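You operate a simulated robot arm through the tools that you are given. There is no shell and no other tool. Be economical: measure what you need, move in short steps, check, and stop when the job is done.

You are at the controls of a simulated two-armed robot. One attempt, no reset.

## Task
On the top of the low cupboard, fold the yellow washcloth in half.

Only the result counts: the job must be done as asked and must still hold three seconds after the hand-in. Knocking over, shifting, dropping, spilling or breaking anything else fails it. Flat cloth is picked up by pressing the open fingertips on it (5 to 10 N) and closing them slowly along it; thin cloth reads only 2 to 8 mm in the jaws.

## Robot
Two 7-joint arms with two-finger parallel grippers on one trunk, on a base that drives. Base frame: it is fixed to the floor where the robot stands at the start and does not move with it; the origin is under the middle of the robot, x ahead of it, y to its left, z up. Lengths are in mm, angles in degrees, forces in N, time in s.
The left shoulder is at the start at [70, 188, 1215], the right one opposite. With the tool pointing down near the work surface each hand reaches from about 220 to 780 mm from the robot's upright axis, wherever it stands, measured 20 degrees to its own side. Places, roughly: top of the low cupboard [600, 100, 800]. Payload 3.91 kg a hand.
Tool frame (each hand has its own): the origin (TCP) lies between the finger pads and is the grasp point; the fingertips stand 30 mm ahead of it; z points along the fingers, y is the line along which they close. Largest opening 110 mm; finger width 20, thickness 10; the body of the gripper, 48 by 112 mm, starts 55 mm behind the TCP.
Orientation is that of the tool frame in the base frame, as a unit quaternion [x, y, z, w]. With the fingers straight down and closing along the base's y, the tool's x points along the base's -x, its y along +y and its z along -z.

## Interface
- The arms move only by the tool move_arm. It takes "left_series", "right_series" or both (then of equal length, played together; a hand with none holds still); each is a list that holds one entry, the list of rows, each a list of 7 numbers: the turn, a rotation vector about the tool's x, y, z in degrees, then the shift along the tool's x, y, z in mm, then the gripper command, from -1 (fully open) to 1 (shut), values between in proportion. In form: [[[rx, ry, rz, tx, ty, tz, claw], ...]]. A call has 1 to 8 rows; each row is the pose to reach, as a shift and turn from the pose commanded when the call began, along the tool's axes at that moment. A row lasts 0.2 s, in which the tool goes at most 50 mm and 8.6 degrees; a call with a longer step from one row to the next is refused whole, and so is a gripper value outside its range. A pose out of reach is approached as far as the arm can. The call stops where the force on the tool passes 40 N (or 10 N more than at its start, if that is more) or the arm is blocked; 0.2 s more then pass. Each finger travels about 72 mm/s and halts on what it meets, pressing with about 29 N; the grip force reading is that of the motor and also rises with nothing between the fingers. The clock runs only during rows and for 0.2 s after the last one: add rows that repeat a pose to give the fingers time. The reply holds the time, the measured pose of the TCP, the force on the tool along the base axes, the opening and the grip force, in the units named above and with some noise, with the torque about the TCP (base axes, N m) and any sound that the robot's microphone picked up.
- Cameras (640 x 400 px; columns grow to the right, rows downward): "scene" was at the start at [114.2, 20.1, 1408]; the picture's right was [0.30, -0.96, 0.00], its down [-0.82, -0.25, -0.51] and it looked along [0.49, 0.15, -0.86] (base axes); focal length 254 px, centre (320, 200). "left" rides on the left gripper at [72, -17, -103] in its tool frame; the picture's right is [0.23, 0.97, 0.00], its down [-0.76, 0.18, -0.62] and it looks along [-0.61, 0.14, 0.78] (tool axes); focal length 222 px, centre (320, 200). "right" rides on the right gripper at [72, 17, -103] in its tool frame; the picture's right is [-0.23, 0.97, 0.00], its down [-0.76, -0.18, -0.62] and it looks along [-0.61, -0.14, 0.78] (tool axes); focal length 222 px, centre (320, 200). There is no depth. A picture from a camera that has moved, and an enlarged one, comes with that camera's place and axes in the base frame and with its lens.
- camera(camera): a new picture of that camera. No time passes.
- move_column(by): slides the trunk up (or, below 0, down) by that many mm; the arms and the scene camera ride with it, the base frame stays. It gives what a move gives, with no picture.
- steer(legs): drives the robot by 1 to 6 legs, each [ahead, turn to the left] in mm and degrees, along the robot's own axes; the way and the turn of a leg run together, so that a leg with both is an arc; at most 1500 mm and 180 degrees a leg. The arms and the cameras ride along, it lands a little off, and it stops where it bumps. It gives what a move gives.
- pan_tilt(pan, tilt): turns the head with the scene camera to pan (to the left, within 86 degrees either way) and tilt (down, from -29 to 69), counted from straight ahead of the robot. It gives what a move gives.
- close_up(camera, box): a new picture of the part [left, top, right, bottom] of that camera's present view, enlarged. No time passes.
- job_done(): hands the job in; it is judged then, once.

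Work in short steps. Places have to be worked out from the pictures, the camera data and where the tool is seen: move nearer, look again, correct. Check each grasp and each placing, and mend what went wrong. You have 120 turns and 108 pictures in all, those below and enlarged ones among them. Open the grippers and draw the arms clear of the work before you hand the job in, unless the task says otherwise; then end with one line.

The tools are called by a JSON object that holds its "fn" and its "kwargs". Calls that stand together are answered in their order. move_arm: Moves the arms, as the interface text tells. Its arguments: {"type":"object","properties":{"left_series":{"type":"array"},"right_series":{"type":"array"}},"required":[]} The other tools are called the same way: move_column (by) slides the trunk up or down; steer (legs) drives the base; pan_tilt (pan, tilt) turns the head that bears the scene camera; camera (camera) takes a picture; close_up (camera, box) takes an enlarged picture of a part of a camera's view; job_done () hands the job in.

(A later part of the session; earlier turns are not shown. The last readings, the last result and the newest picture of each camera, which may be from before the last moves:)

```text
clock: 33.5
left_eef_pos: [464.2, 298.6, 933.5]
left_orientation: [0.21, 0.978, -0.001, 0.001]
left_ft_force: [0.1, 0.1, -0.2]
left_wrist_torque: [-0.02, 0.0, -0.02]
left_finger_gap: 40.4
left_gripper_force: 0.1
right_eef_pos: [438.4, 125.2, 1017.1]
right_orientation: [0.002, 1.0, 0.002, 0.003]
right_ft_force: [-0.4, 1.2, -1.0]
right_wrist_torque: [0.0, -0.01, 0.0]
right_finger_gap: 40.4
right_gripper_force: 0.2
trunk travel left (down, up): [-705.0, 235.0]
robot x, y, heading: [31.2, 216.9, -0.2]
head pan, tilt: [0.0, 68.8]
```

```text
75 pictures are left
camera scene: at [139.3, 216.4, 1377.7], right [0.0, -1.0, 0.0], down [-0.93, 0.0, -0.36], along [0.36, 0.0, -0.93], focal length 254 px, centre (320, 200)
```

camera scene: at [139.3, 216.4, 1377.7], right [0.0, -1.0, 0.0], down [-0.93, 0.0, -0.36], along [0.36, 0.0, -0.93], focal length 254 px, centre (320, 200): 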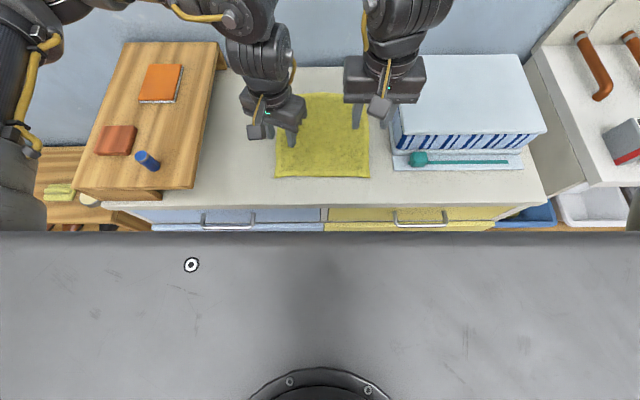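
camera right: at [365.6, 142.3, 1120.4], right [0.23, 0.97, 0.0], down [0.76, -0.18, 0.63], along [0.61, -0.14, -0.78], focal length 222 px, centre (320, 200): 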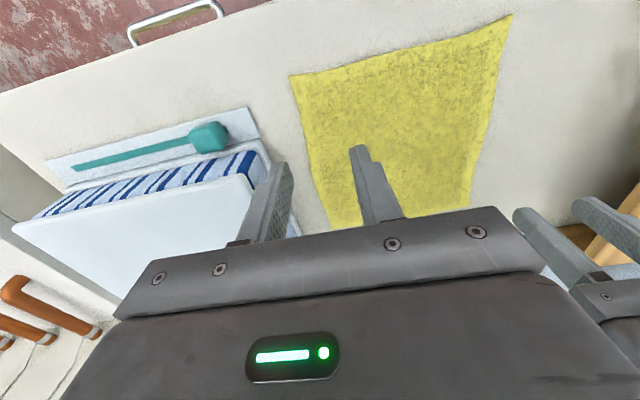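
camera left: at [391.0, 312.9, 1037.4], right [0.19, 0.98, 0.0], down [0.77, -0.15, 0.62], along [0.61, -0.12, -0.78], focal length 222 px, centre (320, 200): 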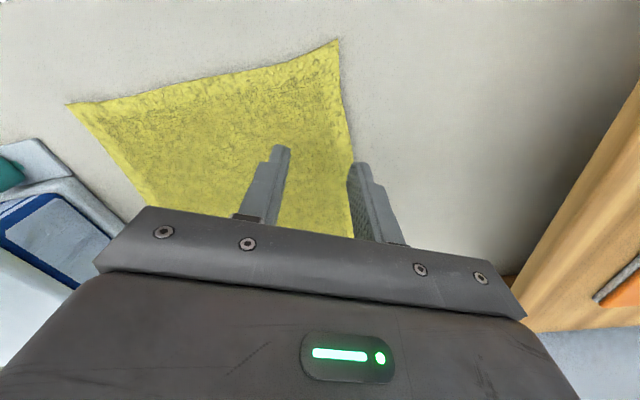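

The corner is at about (405,321) on the left and (404,100) on the right, with the far edge at x≈653. I'll lower both hands to TCP z≈880 over points 25–30 mm inside the near corners.

{"fn": "move_arm", "kwargs": {"right_series": [[[0, 0, 0, 8, 7, 35, 0.27], [0, 0, 0, 8, 7, 70, 0.27], [0, 0, 0, 8, 7, 105, 0.27], [0, 0, 0, 8, 7, 125, 0.27], [0, 0, 0, 8, 7, 137, 0.27], [0, 0, 0, 8, 7, 137, 0.27]]], "left_series": [[[0, 0, 0, 10, -10, 0, 0.27], [0, 0, 0, 20, -20, 5, 0.27], [0, 0, 0, 26, -25, 20, 0.27], [0, 0, 0, 26, -25, 40, 0.27], [0, 0, 0, 26, -25, 53, 0.27], [0, 0, 0, 26, -25, 53, 0.27]]]}}

{"fn": "camera", "kwargs": {"camera": "left"}}

{"fn": "camera", "kwargs": {"camera": "right"}}

```text
clock: 34.9
left_eef_pos: [432.4, 286.1, 879.3]
left_orientation: [0.213, 0.977, -0.002, -0.001]
left_ft_force: [-0.2, -0.1, 0.0]
left_wrist_torque: [0.03, -0.03, -0.04]
left_finger_gap: 40.1
left_gripper_force: 0.0
left hand out of reach, approached as far as the arm can: row 2, 3, 4, 5, 6
right_eef_pos: [430.4, 134.8, 877.9]
right_orientation: [0.003, 1.0, 0.003, 0.002]
right_ft_force: [0.2, -0.2, 0.4]
right_wrist_torque: [0.0, -0.03, -0.03]
right_finger_gap: 40.2
right_gripper_force: 0.1
trunk travel left (down, up): [-705.0, 235.0]
robot x, y, heading: [35.2, 216.5, -0.3]
head pan, tilt: [0.0, 68.8]
```

```text
74 pictures are left
camera left: at [359.8, 300.2, 985.1], right [0.2, 0.98, 0.0], down [0.77, -0.15, 0.62], along [0.61, -0.13, -0.78], focal length 222 px, centre (320, 200)
```

left: 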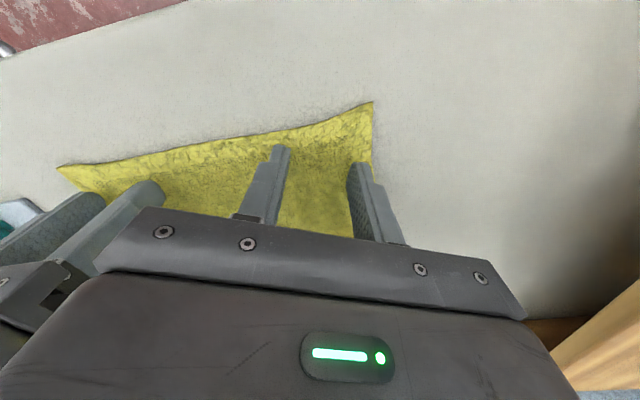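

```text
73 pictures are left
camera right: at [358.1, 151.7, 981.0], right [0.23, 0.97, 0.0], down [0.76, -0.18, 0.63], along [0.61, -0.14, -0.78], focal length 222 px, centre (320, 200)
```

right: 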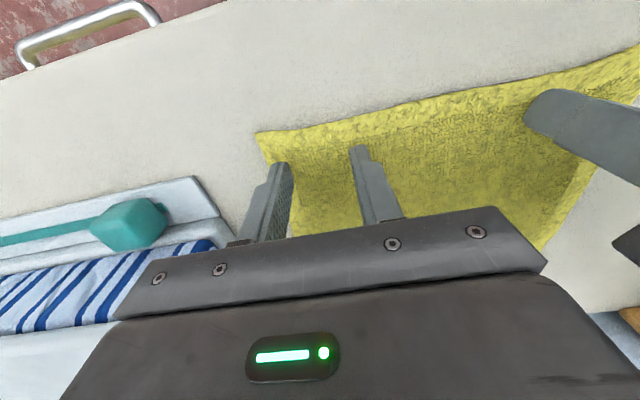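

The left outer finger straddles the cloth edge, so I'll shift that hand inward about 8 mm. Then lower both to light contact.

{"fn": "move_arm", "kwargs": {"right_series": [[[0, 0, 0, 0, 0, 0, 0.27], [0, 0, 0, 0, 0, 2, 0.27], [0, 0, 0, 0, 0, 3.5, 0.27], [0, 0, 0, 0, 0, 3.5, 0.27]]], "left_series": [[[0, 0, 0, -5, -7, 0, 0.27], [0, 0, 0, -5, -7, 2.5, 0.27], [0, 0, 0, -5, -7, 5, 0.27], [0, 0, 0, -5, -7, 5, 0.27]]]}}

```text
clock: 35.9
left_eef_pos: [436.6, 279.2, 876.1]
left_orientation: [0.211, 0.978, -0.001, 0.001]
left_ft_force: [0.4, 0.6, 0.3]
left_wrist_torque: [0.02, -0.01, 0.0]
left_finger_gap: 39.9
left_gripper_force: 0.0
right_eef_pos: [431.3, 133.6, 877.2]
right_orientation: [0.002, 1.0, 0.001, 0.003]
right_ft_force: [0.6, 0.0, 0.4]
right_wrist_torque: [-0.04, 0.0, 0.01]
right_finger_gap: 40.0
right_gripper_force: 0.0
trunk travel left (down, up): [-705.0, 235.0]
robot x, y, heading: [34.1, 217.8, -0.1]
head pan, tilt: [0.0, 68.8]
```

No contact yet, so I'll go 2.5 mm lower with both.

{"fn": "move_arm", "kwargs": {"right_series": [[[0, 0, 0, 0, 0, 1, 0.27], [0, 0, 0, 0, 0, 2.5, 0.27], [0, 0, 0, 0, 0, 2.5, 0.27]]], "left_series": [[[0, 0, 0, 0, 0, 1, 0.27], [0, 0, 0, 0, 0, 2.5, 0.27], [0, 0, 0, 0, 0, 2.5, 0.27]]]}}

```text
clock: 36.7
left_eef_pos: [434.9, 278.1, 872.8]
left_orientation: [0.211, 0.978, -0.001, 0.001]
left_ft_force: [0.6, -0.1, 5.6]
left_wrist_torque: [0.03, -0.04, 0.01]
left_finger_gap: 40.2
left_gripper_force: 0.1
right_eef_pos: [430.4, 132.8, 874.5]
right_orientation: [0.003, 1.0, 0.002, 0.002]
right_ft_force: [-0.2, -0.3, 2.7]
right_wrist_torque: [-0.02, -0.01, -0.02]
right_finger_gap: 40.1
right_gripper_force: 0.1
trunk travel left (down, up): [-705.0, 235.0]
robot x, y, heading: [32.7, 220.0, -0.2]
head pan, tilt: [0.0, 68.8]
```

Light contact: 5.6 N left, 2.7 N right. I'll press a bit more and close slowly, easing the hands inward slightly to limit tension.

{"fn": "move_arm", "kwargs": {"right_series": [[[0, 0, 0, 0, 0, 0.9, 0.27], [0, 0, 0, 0, 0, 0.9, 0.38], [0, 0, 0, 0, 1, 0.9, 0.5], [0, 0, 0, 0, 2, 0.9, 0.62], [0, 0, 0, 0, 3, 0.9, 0.74], [0, 0, 0, 0, 4, 0.9, 0.86], [0, 0, 0, 0, 4, 0.9, 1], [0, 0, 0, 0, 4, 0.9, 1]]], "left_series": [[[0, 0, 0, 0, 0, 0.5, 0.27], [0, 0, 0, 0, 0, 0.5, 0.38], [0, 0, 0, 0, -1, 0.5, 0.5], [0, 0, 0, 0, -2, 0.5, 0.62], [0, 0, 0, 0, -3, 0.5, 0.74], [0, 0, 0, 0, -4, 0.5, 0.86], [0, 0, 0, 0, -4, 0.5, 1], [0, 0, 0, 0, -4, 0.5, 1]]]}}

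{"fn": "camera", "kwargs": {"camera": "left"}}

{"fn": "camera", "kwargs": {"camera": "right"}}

```text
clock: 38.5
left_eef_pos: [433.2, 273.7, 873.4]
left_orientation: [0.211, 0.977, -0.001, 0.002]
left_ft_force: [-0.2, -1.0, 9.5]
left_wrist_torque: [-0.03, 0.0, 0.06]
left_finger_gap: 4.2
left_gripper_force: 28.9
right_eef_pos: [430.1, 134.8, 873.7]
right_orientation: [0.002, 1.0, 0.002, 0.003]
right_ft_force: [-0.9, 1.0, 4.3]
right_wrist_torque: [0.01, 0.03, 0.02]
right_finger_gap: 3.3
right_gripper_force: 28.8
trunk travel left (down, up): [-705.0, 235.0]
robot x, y, heading: [33.6, 215.4, -0.1]
head pan, tilt: [0.0, 68.8]
```

```text
72 pictures are left
camera left: at [359.5, 288.1, 977.3], right [0.19, 0.98, 0.0], down [0.77, -0.15, 0.63], along [0.61, -0.12, -0.78], focal length 222 px, centre (320, 200)
```

left: 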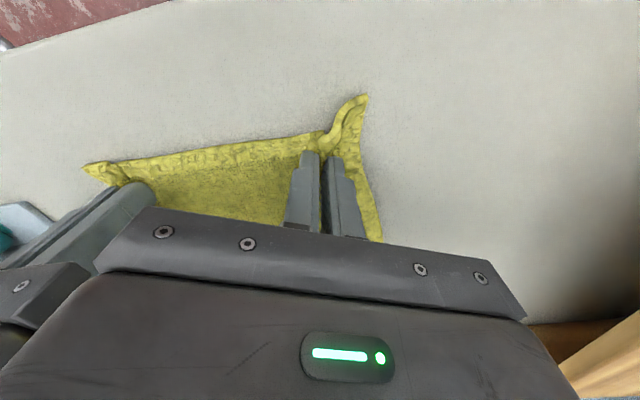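

```text
71 pictures are left
camera right: at [357.5, 153.5, 976.1], right [0.23, 0.97, 0.0], down [0.76, -0.18, 0.63], along [0.61, -0.14, -0.78], focal length 222 px, centre (320, 200)
```

right: 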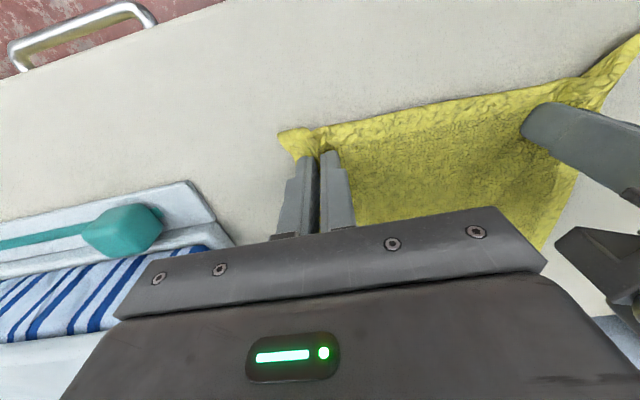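

Both corners are held (4.2 and 3.3 mm) with hardly any tension. Now the first half of the arc about x≈528.

{"fn": "move_arm", "kwargs": {"right_series": [[[0, 0, 0, -5, 0, -25, 1], [0, 0, 0, -15, 0, -47, 1], [0, 0, 0, -31, 0, -67, 1], [0, 0, 0, -51, 0, -82, 1], [0, 0, 0, -74, 0, -92, 1], [0, 0, 0, -99, 0, -95, 1], [0, 0, 0, -99, 0, -95, 1]]], "left_series": [[[0, 0, 0, -4.6, 2, -25, 1], [0, 0, 0, -13.7, 6.2, -47, 1], [0, 0, 0, -27.3, 12.4, -67, 1], [0, 0, 0, -44.6, 20.2, -82, 1], [0, 0, 0, -65.6, 29.7, -92, 1], [0, 0, 0, -88.4, 40, -95, 1], [0, 0, 0, -88.4, 40, -95, 1]]]}}

{"fn": "camera", "kwargs": {"camera": "scene"}}

```text
clock: 40.1
left_eef_pos: [533.1, 274.5, 968.5]
left_orientation: [0.211, 0.977, -0.001, 0.0]
left_ft_force: [-0.1, -0.8, -0.4]
left_wrist_torque: [-0.05, 0.03, 0.01]
left_finger_gap: 4.2
left_gripper_force: 28.3
right_eef_pos: [530.9, 135.4, 970.6]
right_orientation: [0.003, 1.0, 0.002, 0.002]
right_ft_force: [0.7, 0.9, -0.4]
right_wrist_torque: [0.08, 0.01, 0.02]
right_finger_gap: 3.7
right_gripper_force: 29.0
trunk travel left (down, up): [-705.0, 235.0]
robot x, y, heading: [32.6, 215.8, -0.4]
head pan, tilt: [0.0, 68.8]
```

```text
70 pictures are left
camera scene: at [139.5, 214.9, 1377.7], right [0.0, -1.0, 0.0], down [-0.93, 0.0, -0.36], along [0.36, 0.0, -0.93], focal length 254 px, centre (320, 200)
```

scene: 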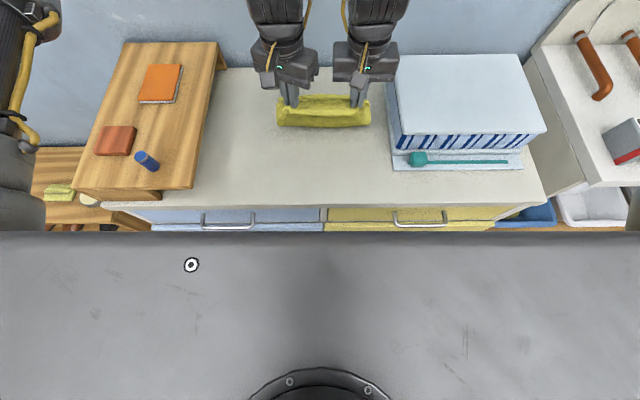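

The hang is clean and both hands are on the arc. I'll continue the arc over towards the far edge, keeping the tools vertical since the wall is near x≈738.

{"fn": "move_arm", "kwargs": {"right_series": [[[0, 0, 0, -22, 0, 3, 1], [0, 0, 0, -44, 0, 13, 1], [0, 0, 0, -64, 0, 28, 1], [0, 0, 0, -79, 0, 47, 1], [0, 0, 0, -89, 0, 67, 1], [0, 0, 0, -89, 0, 67, 1]]], "left_series": [[[0, 0, 0, -19.1, 8.2, 3, 1], [0, 0, 0, -39.2, 17.3, 13, 1], [0, 0, 0, -57.4, 25.5, 28, 1], [0, 0, 0, -71, 31.7, 47, 1], [0, 0, 0, -80.2, 35.8, 67, 1], [0, 0, 0, -80.2, 35.8, 67, 1]]]}}

{"fn": "camera", "kwargs": {"camera": "scene"}}

{"fn": "camera", "kwargs": {"camera": "left"}}

{"fn": "camera", "kwargs": {"camera": "right"}}

```text
clock: 41.5
left_eef_pos: [617.9, 274.6, 897.9]
left_orientation: [0.211, 0.978, -0.001, 0.0]
left_ft_force: [-0.4, -0.6, 0.2]
left_wrist_torque: [0.0, 0.02, 0.01]
left_finger_gap: 4.2
left_gripper_force: 29.1
right_eef_pos: [591.1, 155.5, 911.4]
right_orientation: [0.005, 1.0, 0.002, 0.003]
right_ft_force: [0.7, -0.1, 0.3]
right_wrist_torque: [0.02, 0.0, 0.03]
right_finger_gap: 3.5
right_gripper_force: 28.1
right hand out of reach, approached as far as the arm can: row 3, 4, 5, 6
trunk travel left (down, up): [-705.0, 235.0]
robot x, y, heading: [34.0, 215.7, -0.2]
head pan, tilt: [0.0, 68.8]
```

```text
69 pictures are left
camera scene: at [138.3, 216.3, 1377.8], right [0.0, -1.0, 0.0], down [-0.93, 0.0, -0.36], along [0.36, 0.0, -0.93], focal length 254 px, centre (320, 200)
```

scene: 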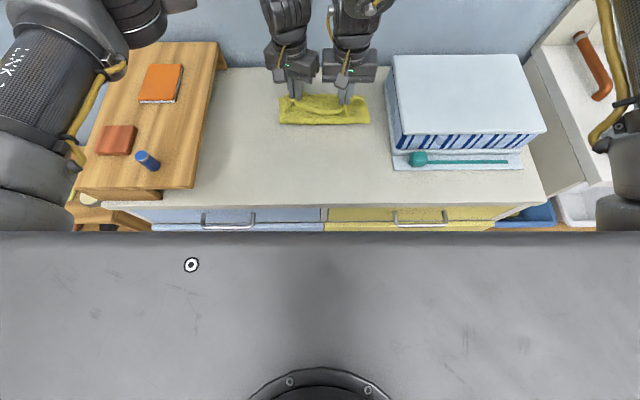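

```text
68 pictures are left
camera left: at [544.5, 289.2, 1002.8], right [0.19, 0.98, 0.0], down [0.77, -0.15, 0.62], along [0.61, -0.12, -0.78], focal length 222 px, centre (320, 200)
```

left: 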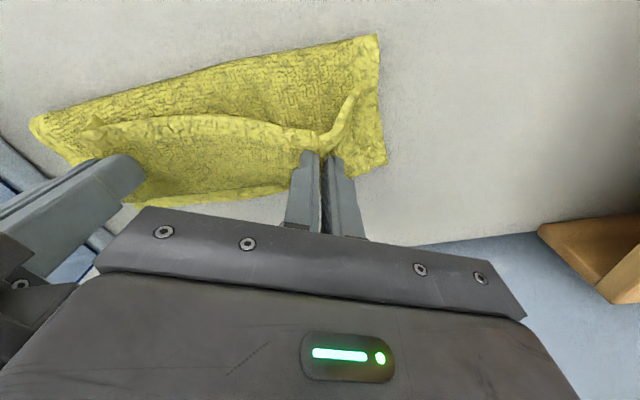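

```text
67 pictures are left
camera right: at [517.4, 173.1, 1013.4], right [0.24, 0.97, 0.01], down [0.76, -0.19, 0.63], along [0.61, -0.15, -0.78], focal length 222 px, centre (320, 200)
```

right: 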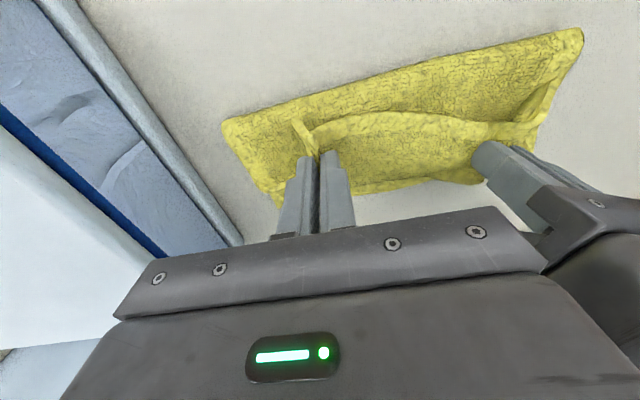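

The right hand is limited again at (591,155). Yawing freed the left arm, so I'll move the right sideways to y≈135 and try a yaw on it before going ahead.

{"fn": "move_arm", "kwargs": {"right_series": [[[0, 0, 0, 10, -20, 0, 1], [0, 0, -8, 10, -20, 0, 1], [0, 0, -16, 10, -20, 0, 1], [0, 0, -20, 0, -20, 0, 1], [0, 0, -20, -12, -20, 6, 1], [0, 0, -20, -24, -20, 13, 1], [0, 0, -20, -24, -20, 13, 1]]]}}

```text
clock: 43.1
left_eef_pos: [618.2, 275.1, 899.1]
left_orientation: [0.211, 0.978, -0.004, -0.001]
left_ft_force: [-30.3, -12.4, 9.2]
left_wrist_torque: [-0.52, 0.99, -0.37]
left_finger_gap: 4.6
left_gripper_force: 28.9
right_eef_pos: [491.4, 206.6, 936.0]
right_orientation: [-0.169, 0.986, 0.001, 0.007]
right_ft_force: [30.8, 13.1, -8.3]
right_wrist_torque: [0.43, -1.0, -0.11]
right_finger_gap: 3.4
right_gripper_force: 29.1
right hand out of reach, approached as far as the arm can: row 1, 2, 3, 4, 5, 6, 7
trunk travel left (down, up): [-705.0, 235.0]
robot x, y, heading: [34.0, 213.6, -0.3]
head pan, tilt: [0.0, 68.8]
```

That yaw was the wrong way. I'll rotate the right hand the other way by +40° and bring it back toward (545,135,960).

{"fn": "move_arm", "kwargs": {"right_series": [[[0, 0, 8, -3, -10, -5, 1], [0, 0, 16, -6, -20, -10, 1], [0, 0, 24, -9, -32, -15, 1], [0, 0, 32, -13, -45, -20, 1], [0, 0, 40, -18, -60, -24, 1], [0, 0, 40, -26, -86, -24, 1], [0, 0, 40, -26, -86, -24, 1]]]}}

{"fn": "camera", "kwargs": {"camera": "scene"}}

```text
clock: 44.4
left_eef_pos: [617.3, 265.8, 902.1]
left_orientation: [0.217, 0.976, -0.01, 0.001]
left_ft_force: [-12.9, -18.6, 11.0]
left_wrist_torque: [-0.76, 0.44, -0.2]
left_finger_gap: 5.2
left_gripper_force: 28.8
right_eef_pos: [538.3, 150.5, 961.9]
right_orientation: [0.172, 0.985, 0.01, 0.003]
right_ft_force: [13.0, 17.5, -10.7]
right_wrist_torque: [0.63, -0.34, 0.12]
right_finger_gap: 3.9
right_gripper_force: 29.2
trunk travel left (down, up): [-705.0, 235.0]
robot x, y, heading: [32.9, 220.4, -0.3]
head pan, tilt: [0.0, 68.8]
stopped in row 6 (left hand): the force on the tool passed its limit at 45 N (the readings are from after the stop); the commanded pose is now the measured one
```

```text
66 pictures are left
camera scene: at [139.5, 215.1, 1377.7], right [0.0, -1.0, 0.0], down [-0.93, 0.0, -0.36], along [0.36, 0.0, -0.93], focal length 254 px, centre (320, 200)
```

scene: 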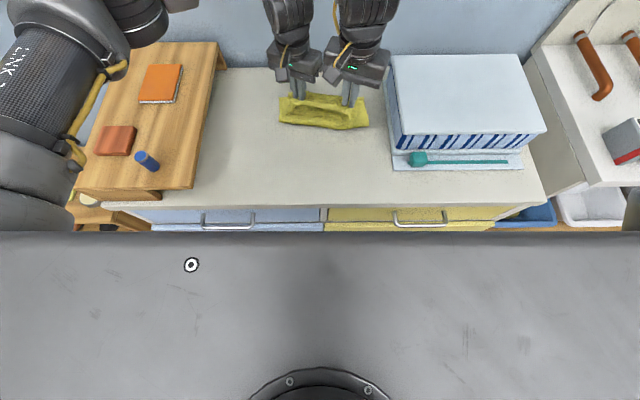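

Yaw +20 works: right is at (538,150,962) with the pinch intact. Now I'll bring it forward along the arc to level with the left hand.

{"fn": "move_arm", "kwargs": {"right_series": [[[0, 0, 0, -27.4, 3.5, 2, 1], [0, 0, 0, -47.6, 6.5, 20, 1], [0, 0, 0, -62.7, 8.8, 48, 1], [0, 0, 0, -79.4, 12.7, 62, 1], [0, 0, 0, -79.4, 12.7, 62, 1]]]}}

{"fn": "camera", "kwargs": {"camera": "scene"}}

{"fn": "camera", "kwargs": {"camera": "left"}}

{"fn": "camera", "kwargs": {"camera": "right"}}

```text
clock: 45.6
left_eef_pos: [617.6, 270.7, 899.8]
left_orientation: [0.213, 0.977, -0.005, 0.001]
left_ft_force: [-0.8, -1.8, 0.6]
left_wrist_torque: [-0.04, -0.03, -0.01]
left_finger_gap: 4.0
left_gripper_force: 29.0
right_eef_pos: [617.1, 133.7, 900.2]
right_orientation: [0.173, 0.985, 0.008, 0.002]
right_ft_force: [-1.1, 1.5, -0.3]
right_wrist_torque: [0.05, -0.02, 0.03]
right_finger_gap: 3.4
right_gripper_force: 28.6
trunk travel left (down, up): [-705.0, 235.0]
robot x, y, heading: [33.5, 216.7, -0.1]
head pan, tilt: [0.0, 68.8]
```

```text
65 pictures are left
camera scene: at [138.4, 216.4, 1377.8], right [0.0, -1.0, 0.0], down [-0.93, 0.0, -0.36], along [0.36, 0.0, -0.93], focal length 254 px, centre (320, 200)
```

scene: 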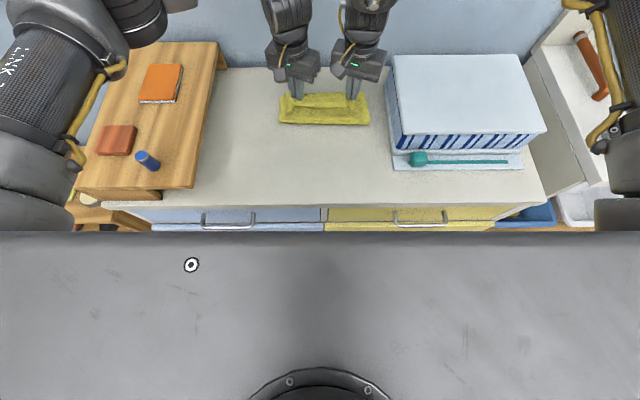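

```text
64 pictures are left
camera left: at [543.9, 286.9, 1004.1], right [0.2, 0.98, -0.01], down [0.77, -0.15, 0.62], along [0.61, -0.13, -0.78], focal length 222 px, centre (320, 200)
```

left: 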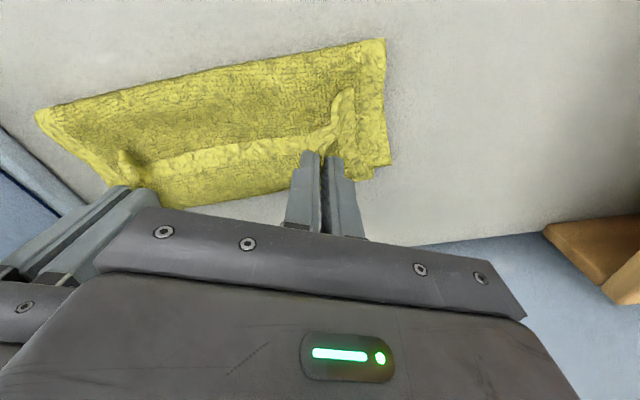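

```text
63 pictures are left
camera right: at [554.2, 174.3, 1003.5], right [0.55, 0.84, 0.01], down [0.65, -0.44, 0.62], along [0.53, -0.33, -0.78], focal length 222 px, centre (320, 200)
```

right: 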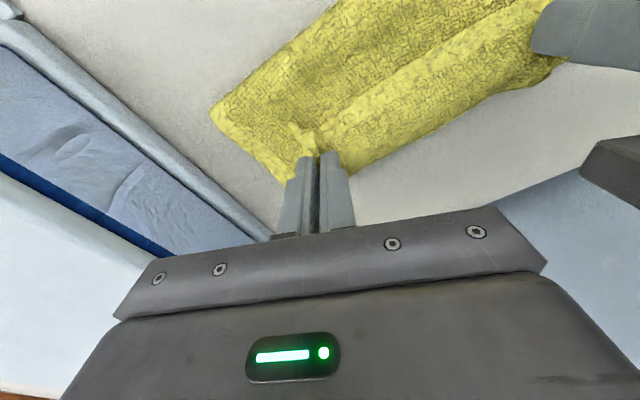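

Both hands are level at x≈617, with the flap over the far half and the hem still turned toward the robot. I'll go slightly further and lower, then check before releasing.

{"fn": "move_arm", "kwargs": {"right_series": [[[0, 0, 0, -5.6, 2, 10, 1], [0, 0, 0, -9.4, 3.4, 18, 1], [0, 0, 0, -9.4, 3.4, 18, 1]]], "left_series": [[[0, 0, 0, -5.5, 2.5, 10, 1], [0, 0, 0, -9.1, 4.1, 18, 1], [0, 0, 0, -9.1, 4.1, 18, 1]]]}}

{"fn": "camera", "kwargs": {"camera": "left"}}

{"fn": "close_up", "kwargs": {"camera": "scene", "box": [240, 60, 400, 160]}}

```text
clock: 46.4
left_eef_pos: [627.4, 272.0, 882.7]
left_orientation: [0.214, 0.977, -0.005, 0.0]
left_ft_force: [-0.4, -0.3, 3.0]
left_wrist_torque: [0.0, 0.01, 0.0]
left_finger_gap: 4.1
left_gripper_force: 28.8
right_eef_pos: [628.3, 134.5, 882.9]
right_orientation: [0.173, 0.985, 0.007, 0.002]
right_ft_force: [-1.0, 1.2, 1.8]
right_wrist_torque: [0.01, 0.04, 0.06]
right_finger_gap: 3.6
right_gripper_force: 29.2
trunk travel left (down, up): [-705.0, 235.0]
robot x, y, heading: [37.0, 217.5, -0.1]
head pan, tilt: [0.0, 68.8]
```

```text
62 pictures are left
camera left: at [554.2, 287.0, 986.4], right [0.2, 0.98, -0.01], down [0.77, -0.15, 0.62], along [0.61, -0.13, -0.78], focal length 222 px, centre (320, 200)
```

left: 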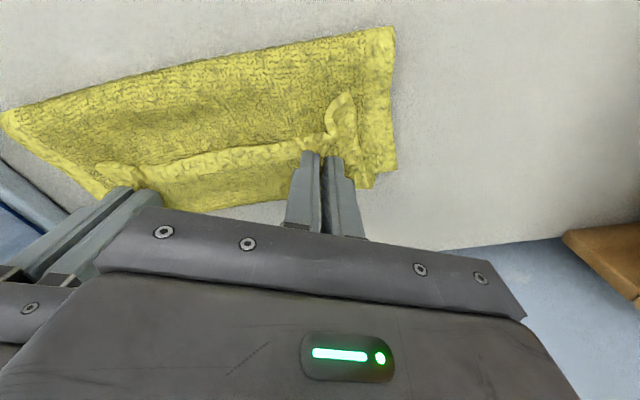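

```text
4.00 times, centred on (320, 110) of scene
camera zoom: at [138.5, 216.3, 1377.8], right [0.0, -1.0, 0.0], down [-0.93, 0.0, -0.36], along [0.36, 0.0, -0.93], focal length 1015 px, centre (320, 560)
```

zoom: 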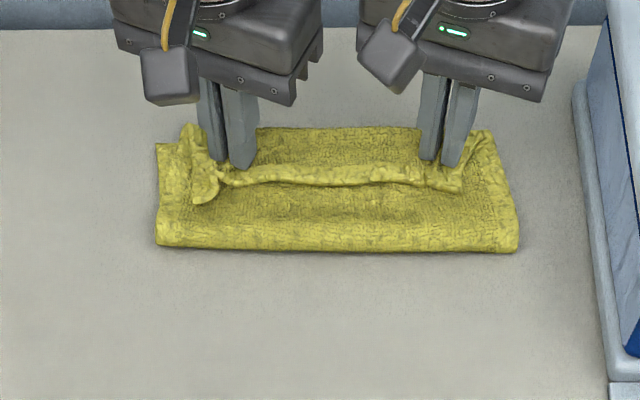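

The flap is down with light contact. I'll open the grippers gently, lift straight up, and look.

{"fn": "move_arm", "kwargs": {"right_series": [[[0, 0, 0, 0, 0, 0, 0.8], [0, 0, 0, 0, 0, 0, 0.6], [0, 0, 0, 0, 0, 0, 0.5], [0, 0, 0, 0, 0, -15, 0.5], [0, 0, 0, 0, 0, -45, 0.5], [0, 0, 0, 0, 0, -85, 0.5], [0, 0, 0, 0, 0, -120, 0.5]]], "left_series": [[[0, 0, 0, 0, 0, 0, 0.8], [0, 0, 0, 0, 0, 0, 0.6], [0, 0, 0, 0, 0, 0, 0.5], [0, 0, 0, 0, 0, -15, 0.5], [0, 0, 0, 0, 0, -45, 0.5], [0, 0, 0, 0, 0, -85, 0.5], [0, 0, 0, 0, 0, -120, 0.5]]]}}

{"fn": "camera", "kwargs": {"camera": "left"}}

{"fn": "close_up", "kwargs": {"camera": "scene", "box": [240, 60, 400, 160]}}

```text
clock: 48.0
left_eef_pos: [627.9, 271.7, 1002.5]
left_orientation: [0.213, 0.977, -0.006, 0.001]
left_ft_force: [-0.2, 0.2, -0.1]
left_wrist_torque: [0.02, -0.03, 0.0]
left_finger_gap: 27.8
left_gripper_force: 0.1
right_eef_pos: [627.3, 133.6, 1004.4]
right_orientation: [0.174, 0.985, 0.007, 0.002]
right_ft_force: [-0.2, -0.3, 0.8]
right_wrist_torque: [0.0, -0.03, -0.01]
right_finger_gap: 27.5
right_gripper_force: 0.1
trunk travel left (down, up): [-705.0, 235.0]
robot x, y, heading: [36.7, 218.2, -0.3]
head pan, tilt: [0.0, 68.8]
```

```text
60 pictures are left
camera left: at [554.9, 287.1, 1106.3], right [0.2, 0.98, -0.01], down [0.77, -0.15, 0.62], along [0.61, -0.13, -0.78], focal length 222 px, centre (320, 200)
```

left: 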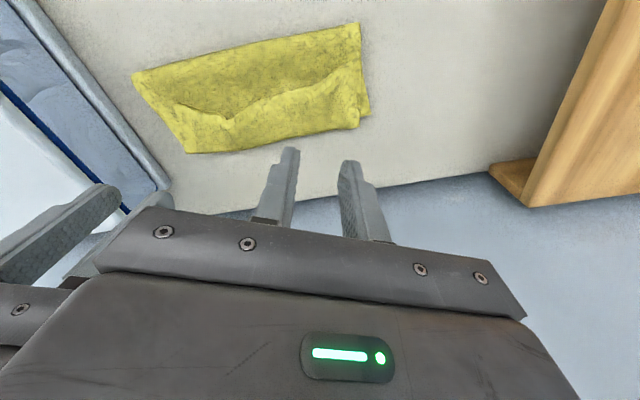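

```text
4.00 times, centred on (320, 110) of scene
camera zoom: at [136.7, 215.8, 1377.8], right [0.0, -1.0, 0.0], down [-0.93, 0.0, -0.36], along [0.36, 0.0, -0.93], focal length 1015 px, centre (320, 560)
```

zoom: 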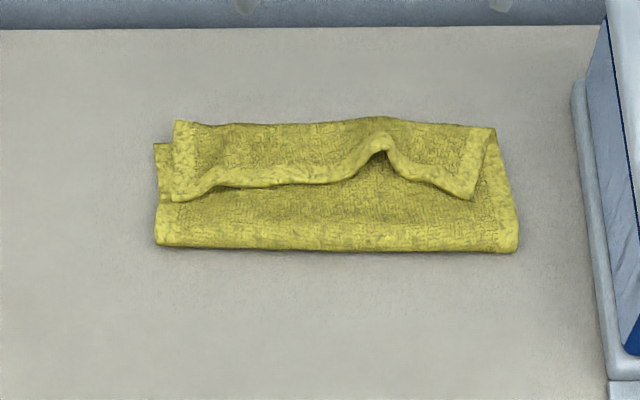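

The fold sits at x≈557 with about 45 mm of hem flipped back on top, its edge at x≈590. I'll regrasp right at that hem edge, lift it, let the fold settle back to ≈530, and lay it down again with the edge at the fingers. First, hover over the hem corners.

{"fn": "move_arm", "kwargs": {"right_series": [[[0, 0, 0, 15, -2, 0, 0.4545], [0, 0, 0, 30, -4.6, 25, 0.4545], [0, 0, 0, 30, -4.6, 60, 0.4545], [0, 0, 0, 30, -4.6, 90, 0.4545], [0, 0, 0, 30, -4.6, 107, 0.4545], [0, 0, 0, 30, -4.6, 107, 0.4545]]], "left_series": [[[0, 0, 0, 15, -2, 0, 0.4545], [0, 0, 0, 31, -5.5, 25, 0.4545], [0, 0, 0, 31, -5.5, 60, 0.4545], [0, 0, 0, 31, -5.5, 90, 0.4545], [0, 0, 0, 31, -5.5, 105, 0.4545], [0, 0, 0, 31, -5.5, 105, 0.4545]]]}}

{"fn": "camera", "kwargs": {"camera": "left"}}

{"fn": "camera", "kwargs": {"camera": "right"}}

{"fn": "close_up", "kwargs": {"camera": "scene", "box": [240, 60, 400, 160]}}

```text
clock: 49.4
left_eef_pos: [597.5, 281.6, 897.1]
left_orientation: [0.212, 0.977, -0.006, 0.001]
left_ft_force: [-0.5, -0.8, -0.5]
left_wrist_torque: [0.04, 0.02, 0.03]
left_finger_gap: 30.3
left_gripper_force: 0.1
right_eef_pos: [596.9, 138.5, 895.1]
right_orientation: [0.174, 0.985, 0.006, 0.003]
right_ft_force: [-0.1, 0.3, 0.1]
right_wrist_torque: [0.03, 0.01, -0.04]
right_finger_gap: 29.9
right_gripper_force: 0.0
trunk travel left (down, up): [-705.0, 235.0]
robot x, y, heading: [32.6, 218.2, -0.3]
head pan, tilt: [0.0, 68.8]
```

```text
58 pictures are left
camera left: at [524.8, 296.7, 1000.7], right [0.2, 0.98, -0.01], down [0.77, -0.15, 0.62], along [0.61, -0.13, -0.78], focal length 222 px, centre (320, 200)
```

left: 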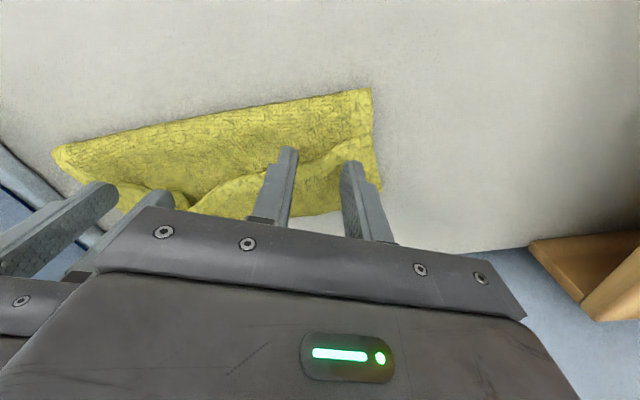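

```text
57 pictures are left
camera right: at [534.6, 179.6, 997.7], right [0.55, 0.84, 0.01], down [0.65, -0.44, 0.62], along [0.53, -0.33, -0.78], focal length 222 px, centre (320, 200)
```

right: 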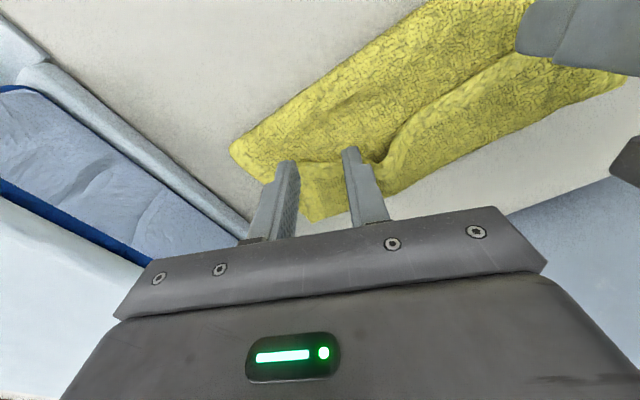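

```text
4.00 times, centred on (320, 110) of scene
camera zoom: at [138.9, 216.2, 1377.7], right [0.0, -1.0, 0.0], down [-0.93, 0.0, -0.36], along [0.36, 0.0, -0.93], focal length 1015 px, centre (320, 560)
```

zoom: 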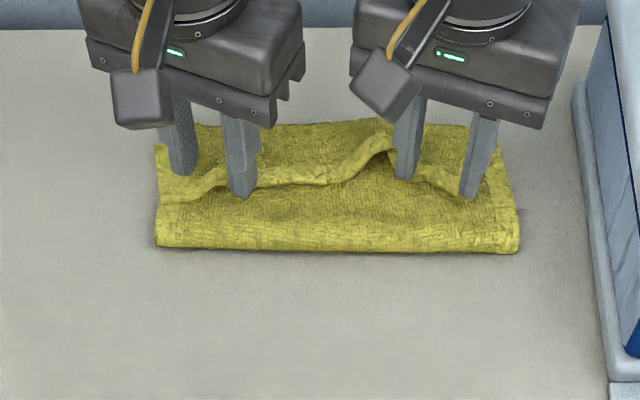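

The hem edge slants at each corner. The right hand's yaw suits it with a small forward shift; the left I'll rotate back to about −8° yaw so its fingers follow the edge.

{"fn": "move_arm", "kwargs": {"right_series": [[[0, 0, 0, -3, 0, 0, 0.4545], [0, 0, 0, -5.5, 0, 0, 0.4545], [0, 0, 0, -5.5, 0, 0, 0.4545], [0, 0, 0, -5.5, 0, 0, 0.4545], [0, 0, 0, -5.5, 0, 0, 0.4545]]], "left_series": [[[0, 0, -8, 0, 0, 0, 0.4545], [0, 0, -16, 0, 0, 0, 0.4545], [0, 0, -24, 0, 0, 0, 0.4545], [0, 0, -32, 0, 0, 0, 0.4545], [0, 0, -32, 0, 0, 0, 0.4545]]]}}

{"fn": "close_up", "kwargs": {"camera": "scene", "box": [260, 70, 380, 145]}}

{"fn": "camera", "kwargs": {"camera": "left"}}

```text
clock: 50.6
left_eef_pos: [599.6, 278.8, 895.9]
left_orientation: [-0.067, 0.998, -0.006, -0.001]
left_ft_force: [0.0, -0.3, 0.4]
left_wrist_torque: [0.03, 0.01, -0.03]
left_finger_gap: 29.9
left_gripper_force: 0.0
right_eef_pos: [602.7, 138.1, 894.9]
right_orientation: [0.174, 0.985, 0.006, 0.001]
right_ft_force: [-0.2, -0.4, 0.2]
right_wrist_torque: [-0.02, -0.01, 0.01]
right_finger_gap: 29.9
right_gripper_force: 0.0
trunk travel left (down, up): [-705.0, 235.0]
robot x, y, heading: [34.8, 215.7, -0.3]
head pan, tilt: [0.0, 68.8]
```

```text
5.33 times, centred on (320, 108) of scene
camera zoom: at [139.0, 216.4, 1377.7], right [0.0, -1.0, 0.0], down [-0.93, 0.0, -0.36], along [0.36, 0.0, -0.93], focal length 1354 px, centre (320, 693)
```

zoom: 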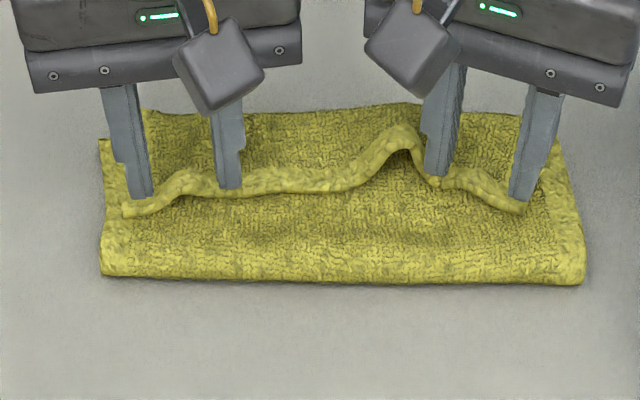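

```text
54 pictures are left
camera left: at [528.4, 253.5, 1001.6], right [-0.35, 0.94, -0.01], down [0.73, 0.28, 0.62], along [0.58, 0.21, -0.79], focal length 222 px, centre (320, 200)
```

left: 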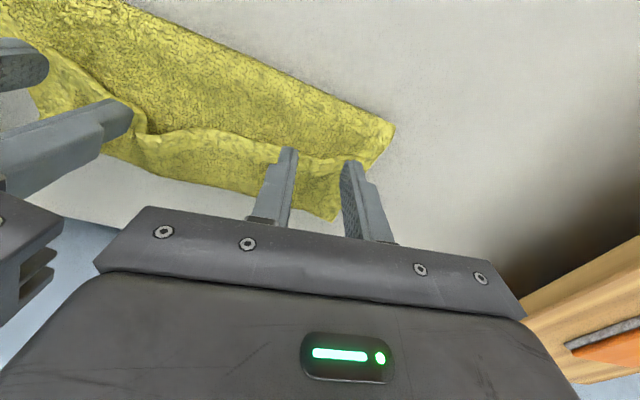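

The fingers line up along the hem edge and would overlap it a full finger width. I'll shift both 7 mm toward the robot for a shallower pinch and lower towards contact.

{"fn": "move_arm", "kwargs": {"right_series": [[[0, 0, 0, 6.6, -2.4, 0, 0.4545], [0, 0, 0, 6.6, -2.4, 6, 0.4545], [0, 0, 0, 6.6, -2.4, 10, 0.4545], [0, 0, 0, 6.6, -2.4, 12, 0.4545], [0, 0, 0, 6.6, -2.4, 12, 0.4545]]], "left_series": [[[0, 0, 0, 7, 1, 0, 0.4545], [0, 0, 0, 7, 1, 6, 0.4545], [0, 0, 0, 7, 1, 11, 0.4545], [0, 0, 0, 7, 1, 13, 0.4545], [0, 0, 0, 7, 1, 13, 0.4545]]]}}

{"fn": "close_up", "kwargs": {"camera": "scene", "box": [260, 70, 380, 145]}}

```text
clock: 51.8
left_eef_pos: [590.3, 279.2, 884.6]
left_orientation: [-0.064, 0.998, -0.005, -0.001]
left_ft_force: [0.6, -0.3, 0.4]
left_wrist_torque: [0.0, 0.0, 0.0]
left_finger_gap: 30.1
left_gripper_force: 0.0
right_eef_pos: [595.8, 138.6, 882.6]
right_orientation: [0.173, 0.985, 0.006, 0.002]
right_ft_force: [-0.1, -0.7, 0.5]
right_wrist_torque: [-0.01, 0.01, 0.0]
right_finger_gap: 30.2
right_gripper_force: 0.1
trunk travel left (down, up): [-705.0, 235.0]
robot x, y, heading: [33.2, 218.7, -0.4]
head pan, tilt: [0.0, 68.8]
```

```text
5.33 times, centred on (320, 108) of scene
camera zoom: at [139.2, 216.3, 1377.7], right [0.0, -1.0, 0.0], down [-0.93, 0.0, -0.36], along [0.36, 0.0, -0.93], focal length 1354 px, centre (320, 693)
```

zoom: 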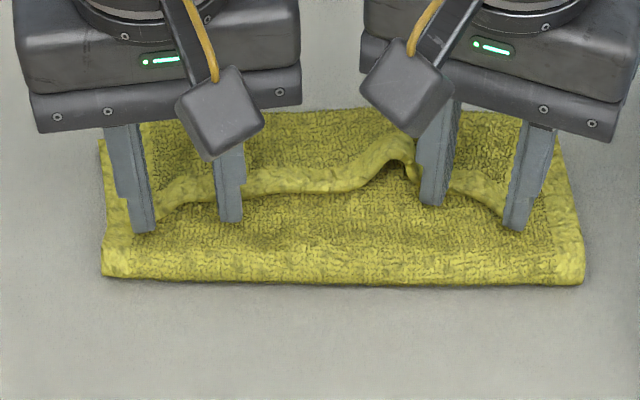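

Now they overlap the hem a bit too little, so I'll go 6 mm forward and lower 3 mm.

{"fn": "move_arm", "kwargs": {"right_series": [[[0, 0, 0, -5.6, 2, 0, 0.4545], [0, 0, 0, -5.6, 2, 2, 0.4545], [0, 0, 0, -5.6, 2, 3.5, 0.4545], [0, 0, 0, -5.6, 2, 3.5, 0.4545]]], "left_series": [[[0, 0, 0, -6.5, -0.8, 0, 0.4545], [0, 0, 0, -6.5, -0.8, 2, 0.4545], [0, 0, 0, -6.5, -0.8, 4.5, 0.4545], [0, 0, 0, -6.5, -0.8, 4.5, 0.4545]]]}}

```text
clock: 52.8
left_eef_pos: [596.3, 278.6, 879.8]
left_orientation: [-0.064, 0.998, -0.007, 0.0]
left_ft_force: [0.2, 0.9, 1.4]
left_wrist_torque: [0.05, -0.02, 0.02]
left_finger_gap: 30.2
left_gripper_force: 0.0
right_eef_pos: [601.1, 140.4, 879.9]
right_orientation: [0.173, 0.985, 0.007, 0.001]
right_ft_force: [-0.2, 0.3, 3.7]
right_wrist_torque: [-0.04, -0.04, -0.03]
right_finger_gap: 30.0
right_gripper_force: 0.0
trunk travel left (down, up): [-705.0, 235.0]
robot x, y, heading: [33.6, 215.1, -0.1]
head pan, tilt: [0.0, 68.8]
```

Contact has begun (1.4 and 3.7 N). I'll press slightly more and close slowly on the hem.

{"fn": "move_arm", "kwargs": {"right_series": [[[0, 0, 0, 0, 0, 0.7, 0.4545], [0, 0, 0, 0, 0, 0.7, 0.54], [0, 0, 0, 0, 0, 0.7, 0.63], [0, 0, 0, 0, 0, 0.7, 0.72], [0, 0, 0, 0, 0, 0.7, 0.82], [0, 0, 0, 0, 0, 0.7, 0.92], [0, 0, 0, 0, 0, 0.7, 1], [0, 0, 0, 0, 0, 0.7, 1]]], "left_series": [[[0, 0, 0, 0, 0, 1.4, 0.4545], [0, 0, 0, 0, 0, 1.4, 0.54], [0, 0, 0, 0, 0, 1.4, 0.63], [0, 0, 0, 0, 0, 1.4, 0.72], [0, 0, 0, 0, 0, 1.4, 0.82], [0, 0, 0, 0, 0, 1.4, 0.92], [0, 0, 0, 0, 0, 1.4, 1], [0, 0, 0, 0, 0, 1.4, 1]]]}}

{"fn": "close_up", "kwargs": {"camera": "scene", "box": [260, 70, 380, 145]}}

{"fn": "camera", "kwargs": {"camera": "left"}}

{"fn": "camera", "kwargs": {"camera": "right"}}

```text
clock: 54.6
left_eef_pos: [595.8, 278.1, 879.6]
left_orientation: [-0.064, 0.998, -0.006, -0.001]
left_ft_force: [0.7, -2.3, 2.6]
left_wrist_torque: [-0.06, -0.01, -0.02]
left_finger_gap: 4.4
left_gripper_force: 28.7
right_eef_pos: [601.2, 139.4, 878.3]
right_orientation: [0.173, 0.985, 0.008, 0.002]
right_ft_force: [1.0, 3.1, 5.1]
right_wrist_torque: [0.13, -0.04, 0.01]
right_finger_gap: 4.9
right_gripper_force: 29.1
trunk travel left (down, up): [-705.0, 235.0]
robot x, y, heading: [32.4, 215.4, 0.0]
head pan, tilt: [0.0, 68.8]
```

```text
5.33 times, centred on (320, 108) of scene
camera zoom: at [138.0, 216.4, 1377.8], right [0.0, -1.0, 0.0], down [-0.93, 0.0, -0.36], along [0.36, 0.0, -0.93], focal length 1354 px, centre (320, 693)
```

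zoom: 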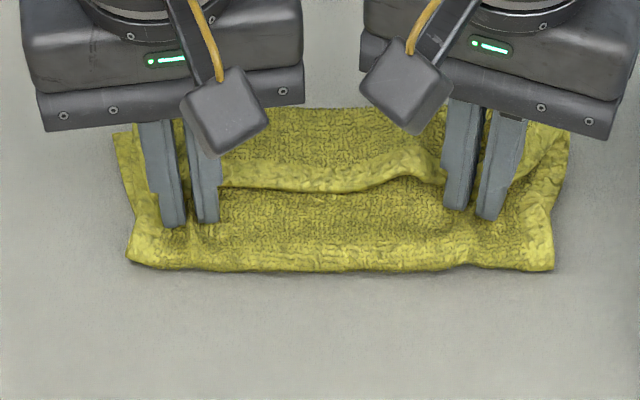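

```text
51 pictures are left
camera left: at [525.4, 252.7, 983.2], right [-0.35, 0.94, -0.01], down [0.73, 0.28, 0.62], along [0.58, 0.21, -0.79], focal length 222 px, centre (320, 200)
```

left: 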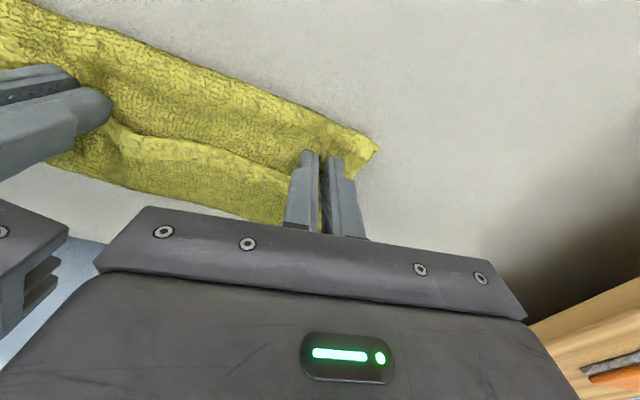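

```text
50 pictures are left
camera right: at [538.7, 179.2, 981.5], right [0.55, 0.84, 0.02], down [0.65, -0.44, 0.62], along [0.53, -0.33, -0.78], focal length 222 px, centre (320, 200)
```

right: 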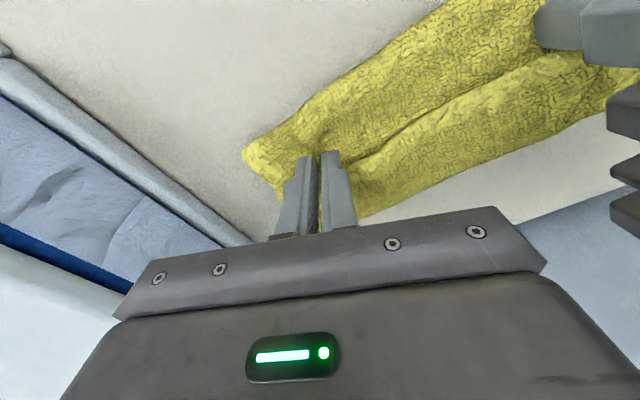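

The lower layers bunched inward too, so I may hold more than the hem. I'll lift a little to see what comes up.

{"fn": "move_arm", "kwargs": {"right_series": [[[0, 0, 0, 0, 0, -15, 1], [0, 0, 0, 0, 0, -30, 1], [0, 0, 0, 0, 0, -40, 1], [0, 0, 0, 0, 0, -40, 1]]], "left_series": [[[0, 0, 0, 0, 0, -15, 1], [0, 0, 0, 0, 0, -30, 1], [0, 0, 0, 0, 0, -40, 1], [0, 0, 0, 0, 0, -40, 1]]]}}

{"fn": "close_up", "kwargs": {"camera": "scene", "box": [260, 70, 380, 145]}}

{"fn": "camera", "kwargs": {"camera": "left"}}

{"fn": "camera", "kwargs": {"camera": "right"}}

```text
clock: 55.6
left_eef_pos: [597.0, 279.7, 918.1]
left_orientation: [-0.064, 0.998, -0.006, -0.003]
left_ft_force: [0.4, -3.9, -0.2]
left_wrist_torque: [-0.12, 0.0, -0.03]
left_finger_gap: 4.6
left_gripper_force: 29.1
right_eef_pos: [601.3, 138.5, 921.6]
right_orientation: [0.174, 0.985, 0.007, 0.002]
right_ft_force: [0.2, 4.2, -0.2]
right_wrist_torque: [0.12, -0.04, -0.04]
right_finger_gap: 4.4
right_gripper_force: 28.8
trunk travel left (down, up): [-705.0, 235.0]
robot x, y, heading: [36.8, 221.1, -0.2]
head pan, tilt: [0.0, 68.8]
```

```text
5.33 times, centred on (320, 108) of scene
camera zoom: at [139.2, 216.3, 1377.7], right [0.0, -1.0, 0.0], down [-0.93, 0.0, -0.36], along [0.36, 0.0, -0.93], focal length 1354 px, centre (320, 693)
```

zoom: 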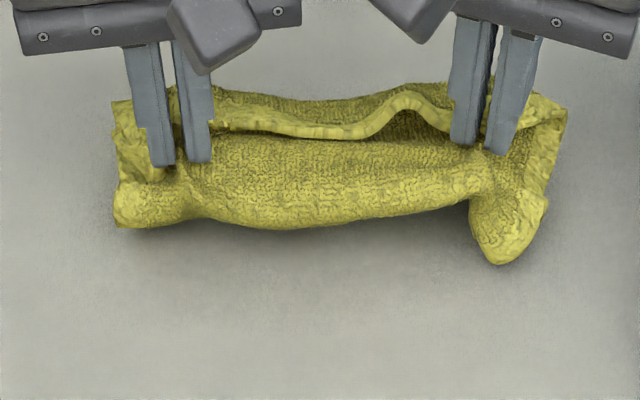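

```text
48 pictures are left
camera left: at [526.5, 253.5, 1022.5], right [-0.35, 0.94, -0.01], down [0.73, 0.28, 0.62], along [0.58, 0.21, -0.79], focal length 222 px, centre (320, 200)
```

left: 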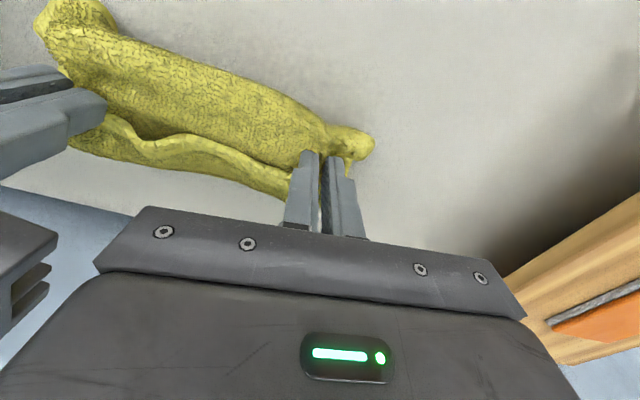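

```text
47 pictures are left
camera right: at [539.7, 179.8, 1023.8], right [0.55, 0.84, 0.01], down [0.65, -0.44, 0.62], along [0.53, -0.33, -0.78], focal length 222 px, centre (320, 200)
```

right: 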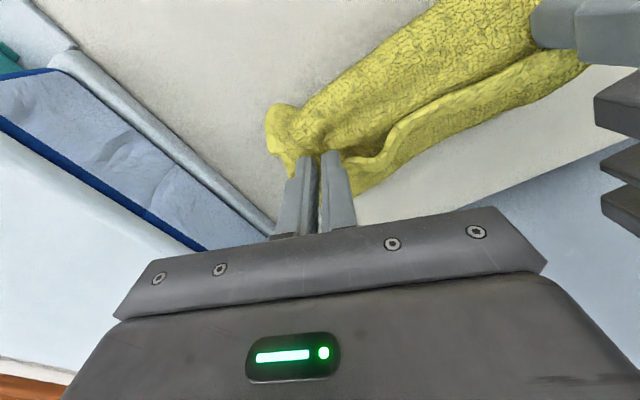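

I've gripped the flap's middle layer as well as the hem. I'll set it back down and release.

{"fn": "move_arm", "kwargs": {"right_series": [[[0, 0, 0, 0, 0, 20, 1], [0, 0, 0, 0, 0, 36, 1], [0, 0, 0, 0, 0, 37, 0.8], [0, 0, 0, 0, 0, 37, 0.6], [0, 0, 0, 0, 0, 37, 0.45], [0, 0, 0, 0, 0, 0, 0.45], [0, 0, 0, 0, 0, -40, 0.45], [0, 0, 0, 0, 0, -80, 0.45]]], "left_series": [[[0, 0, 0, 0, 0, 20, 1], [0, 0, 0, 0, 0, 36, 1], [0, 0, 0, 0, 0, 37, 0.8], [0, 0, 0, 0, 0, 37, 0.6], [0, 0, 0, 0, 0, 37, 0.45], [0, 0, 0, 0, 0, 0, 0.45], [0, 0, 0, 0, 0, -40, 0.45], [0, 0, 0, 0, 0, -80, 0.45]]]}}

{"fn": "close_up", "kwargs": {"camera": "scene", "box": [260, 70, 380, 145]}}

{"fn": "camera", "kwargs": {"camera": "left"}}

```text
clock: 57.4
left_eef_pos: [592.8, 278.6, 1000.7]
left_orientation: [-0.064, 0.998, -0.005, 0.0]
left_ft_force: [-0.3, 0.0, -0.1]
left_wrist_torque: [-0.01, -0.02, -0.04]
left_finger_gap: 30.2
left_gripper_force: 0.1
right_eef_pos: [599.9, 137.6, 1000.1]
right_orientation: [0.174, 0.985, 0.006, 0.002]
right_ft_force: [-0.1, -0.1, 0.8]
right_wrist_torque: [-0.01, -0.02, -0.01]
right_finger_gap: 30.1
right_gripper_force: 0.0
trunk travel left (down, up): [-705.0, 235.0]
robot x, y, heading: [33.6, 215.2, -0.3]
head pan, tilt: [0.0, 68.8]
```

```text
5.33 times, centred on (320, 108) of scene
camera zoom: at [136.8, 216.1, 1377.8], right [0.0, -1.0, 0.0], down [-0.93, 0.0, -0.36], along [0.36, 0.0, -0.93], focal length 1354 px, centre (320, 693)
```

zoom: 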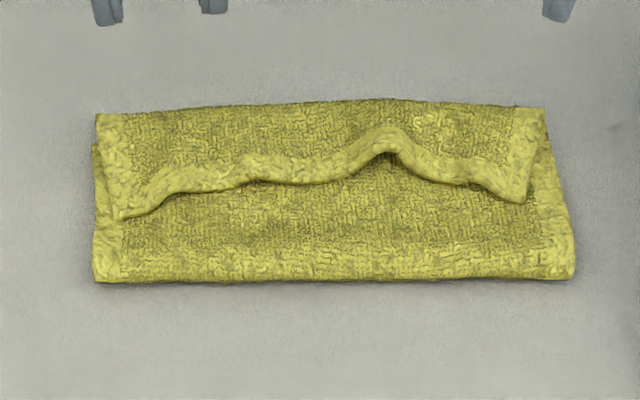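

```text
45 pictures are left
camera left: at [523.1, 253.3, 1105.0], right [-0.35, 0.94, -0.01], down [0.73, 0.28, 0.62], along [0.58, 0.21, -0.78], focal length 222 px, centre (320, 200)
```

left: 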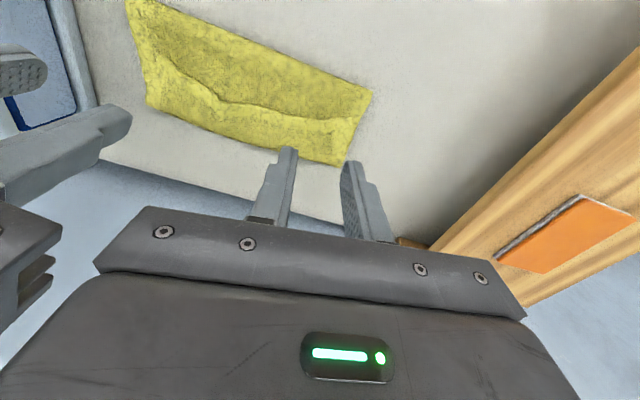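

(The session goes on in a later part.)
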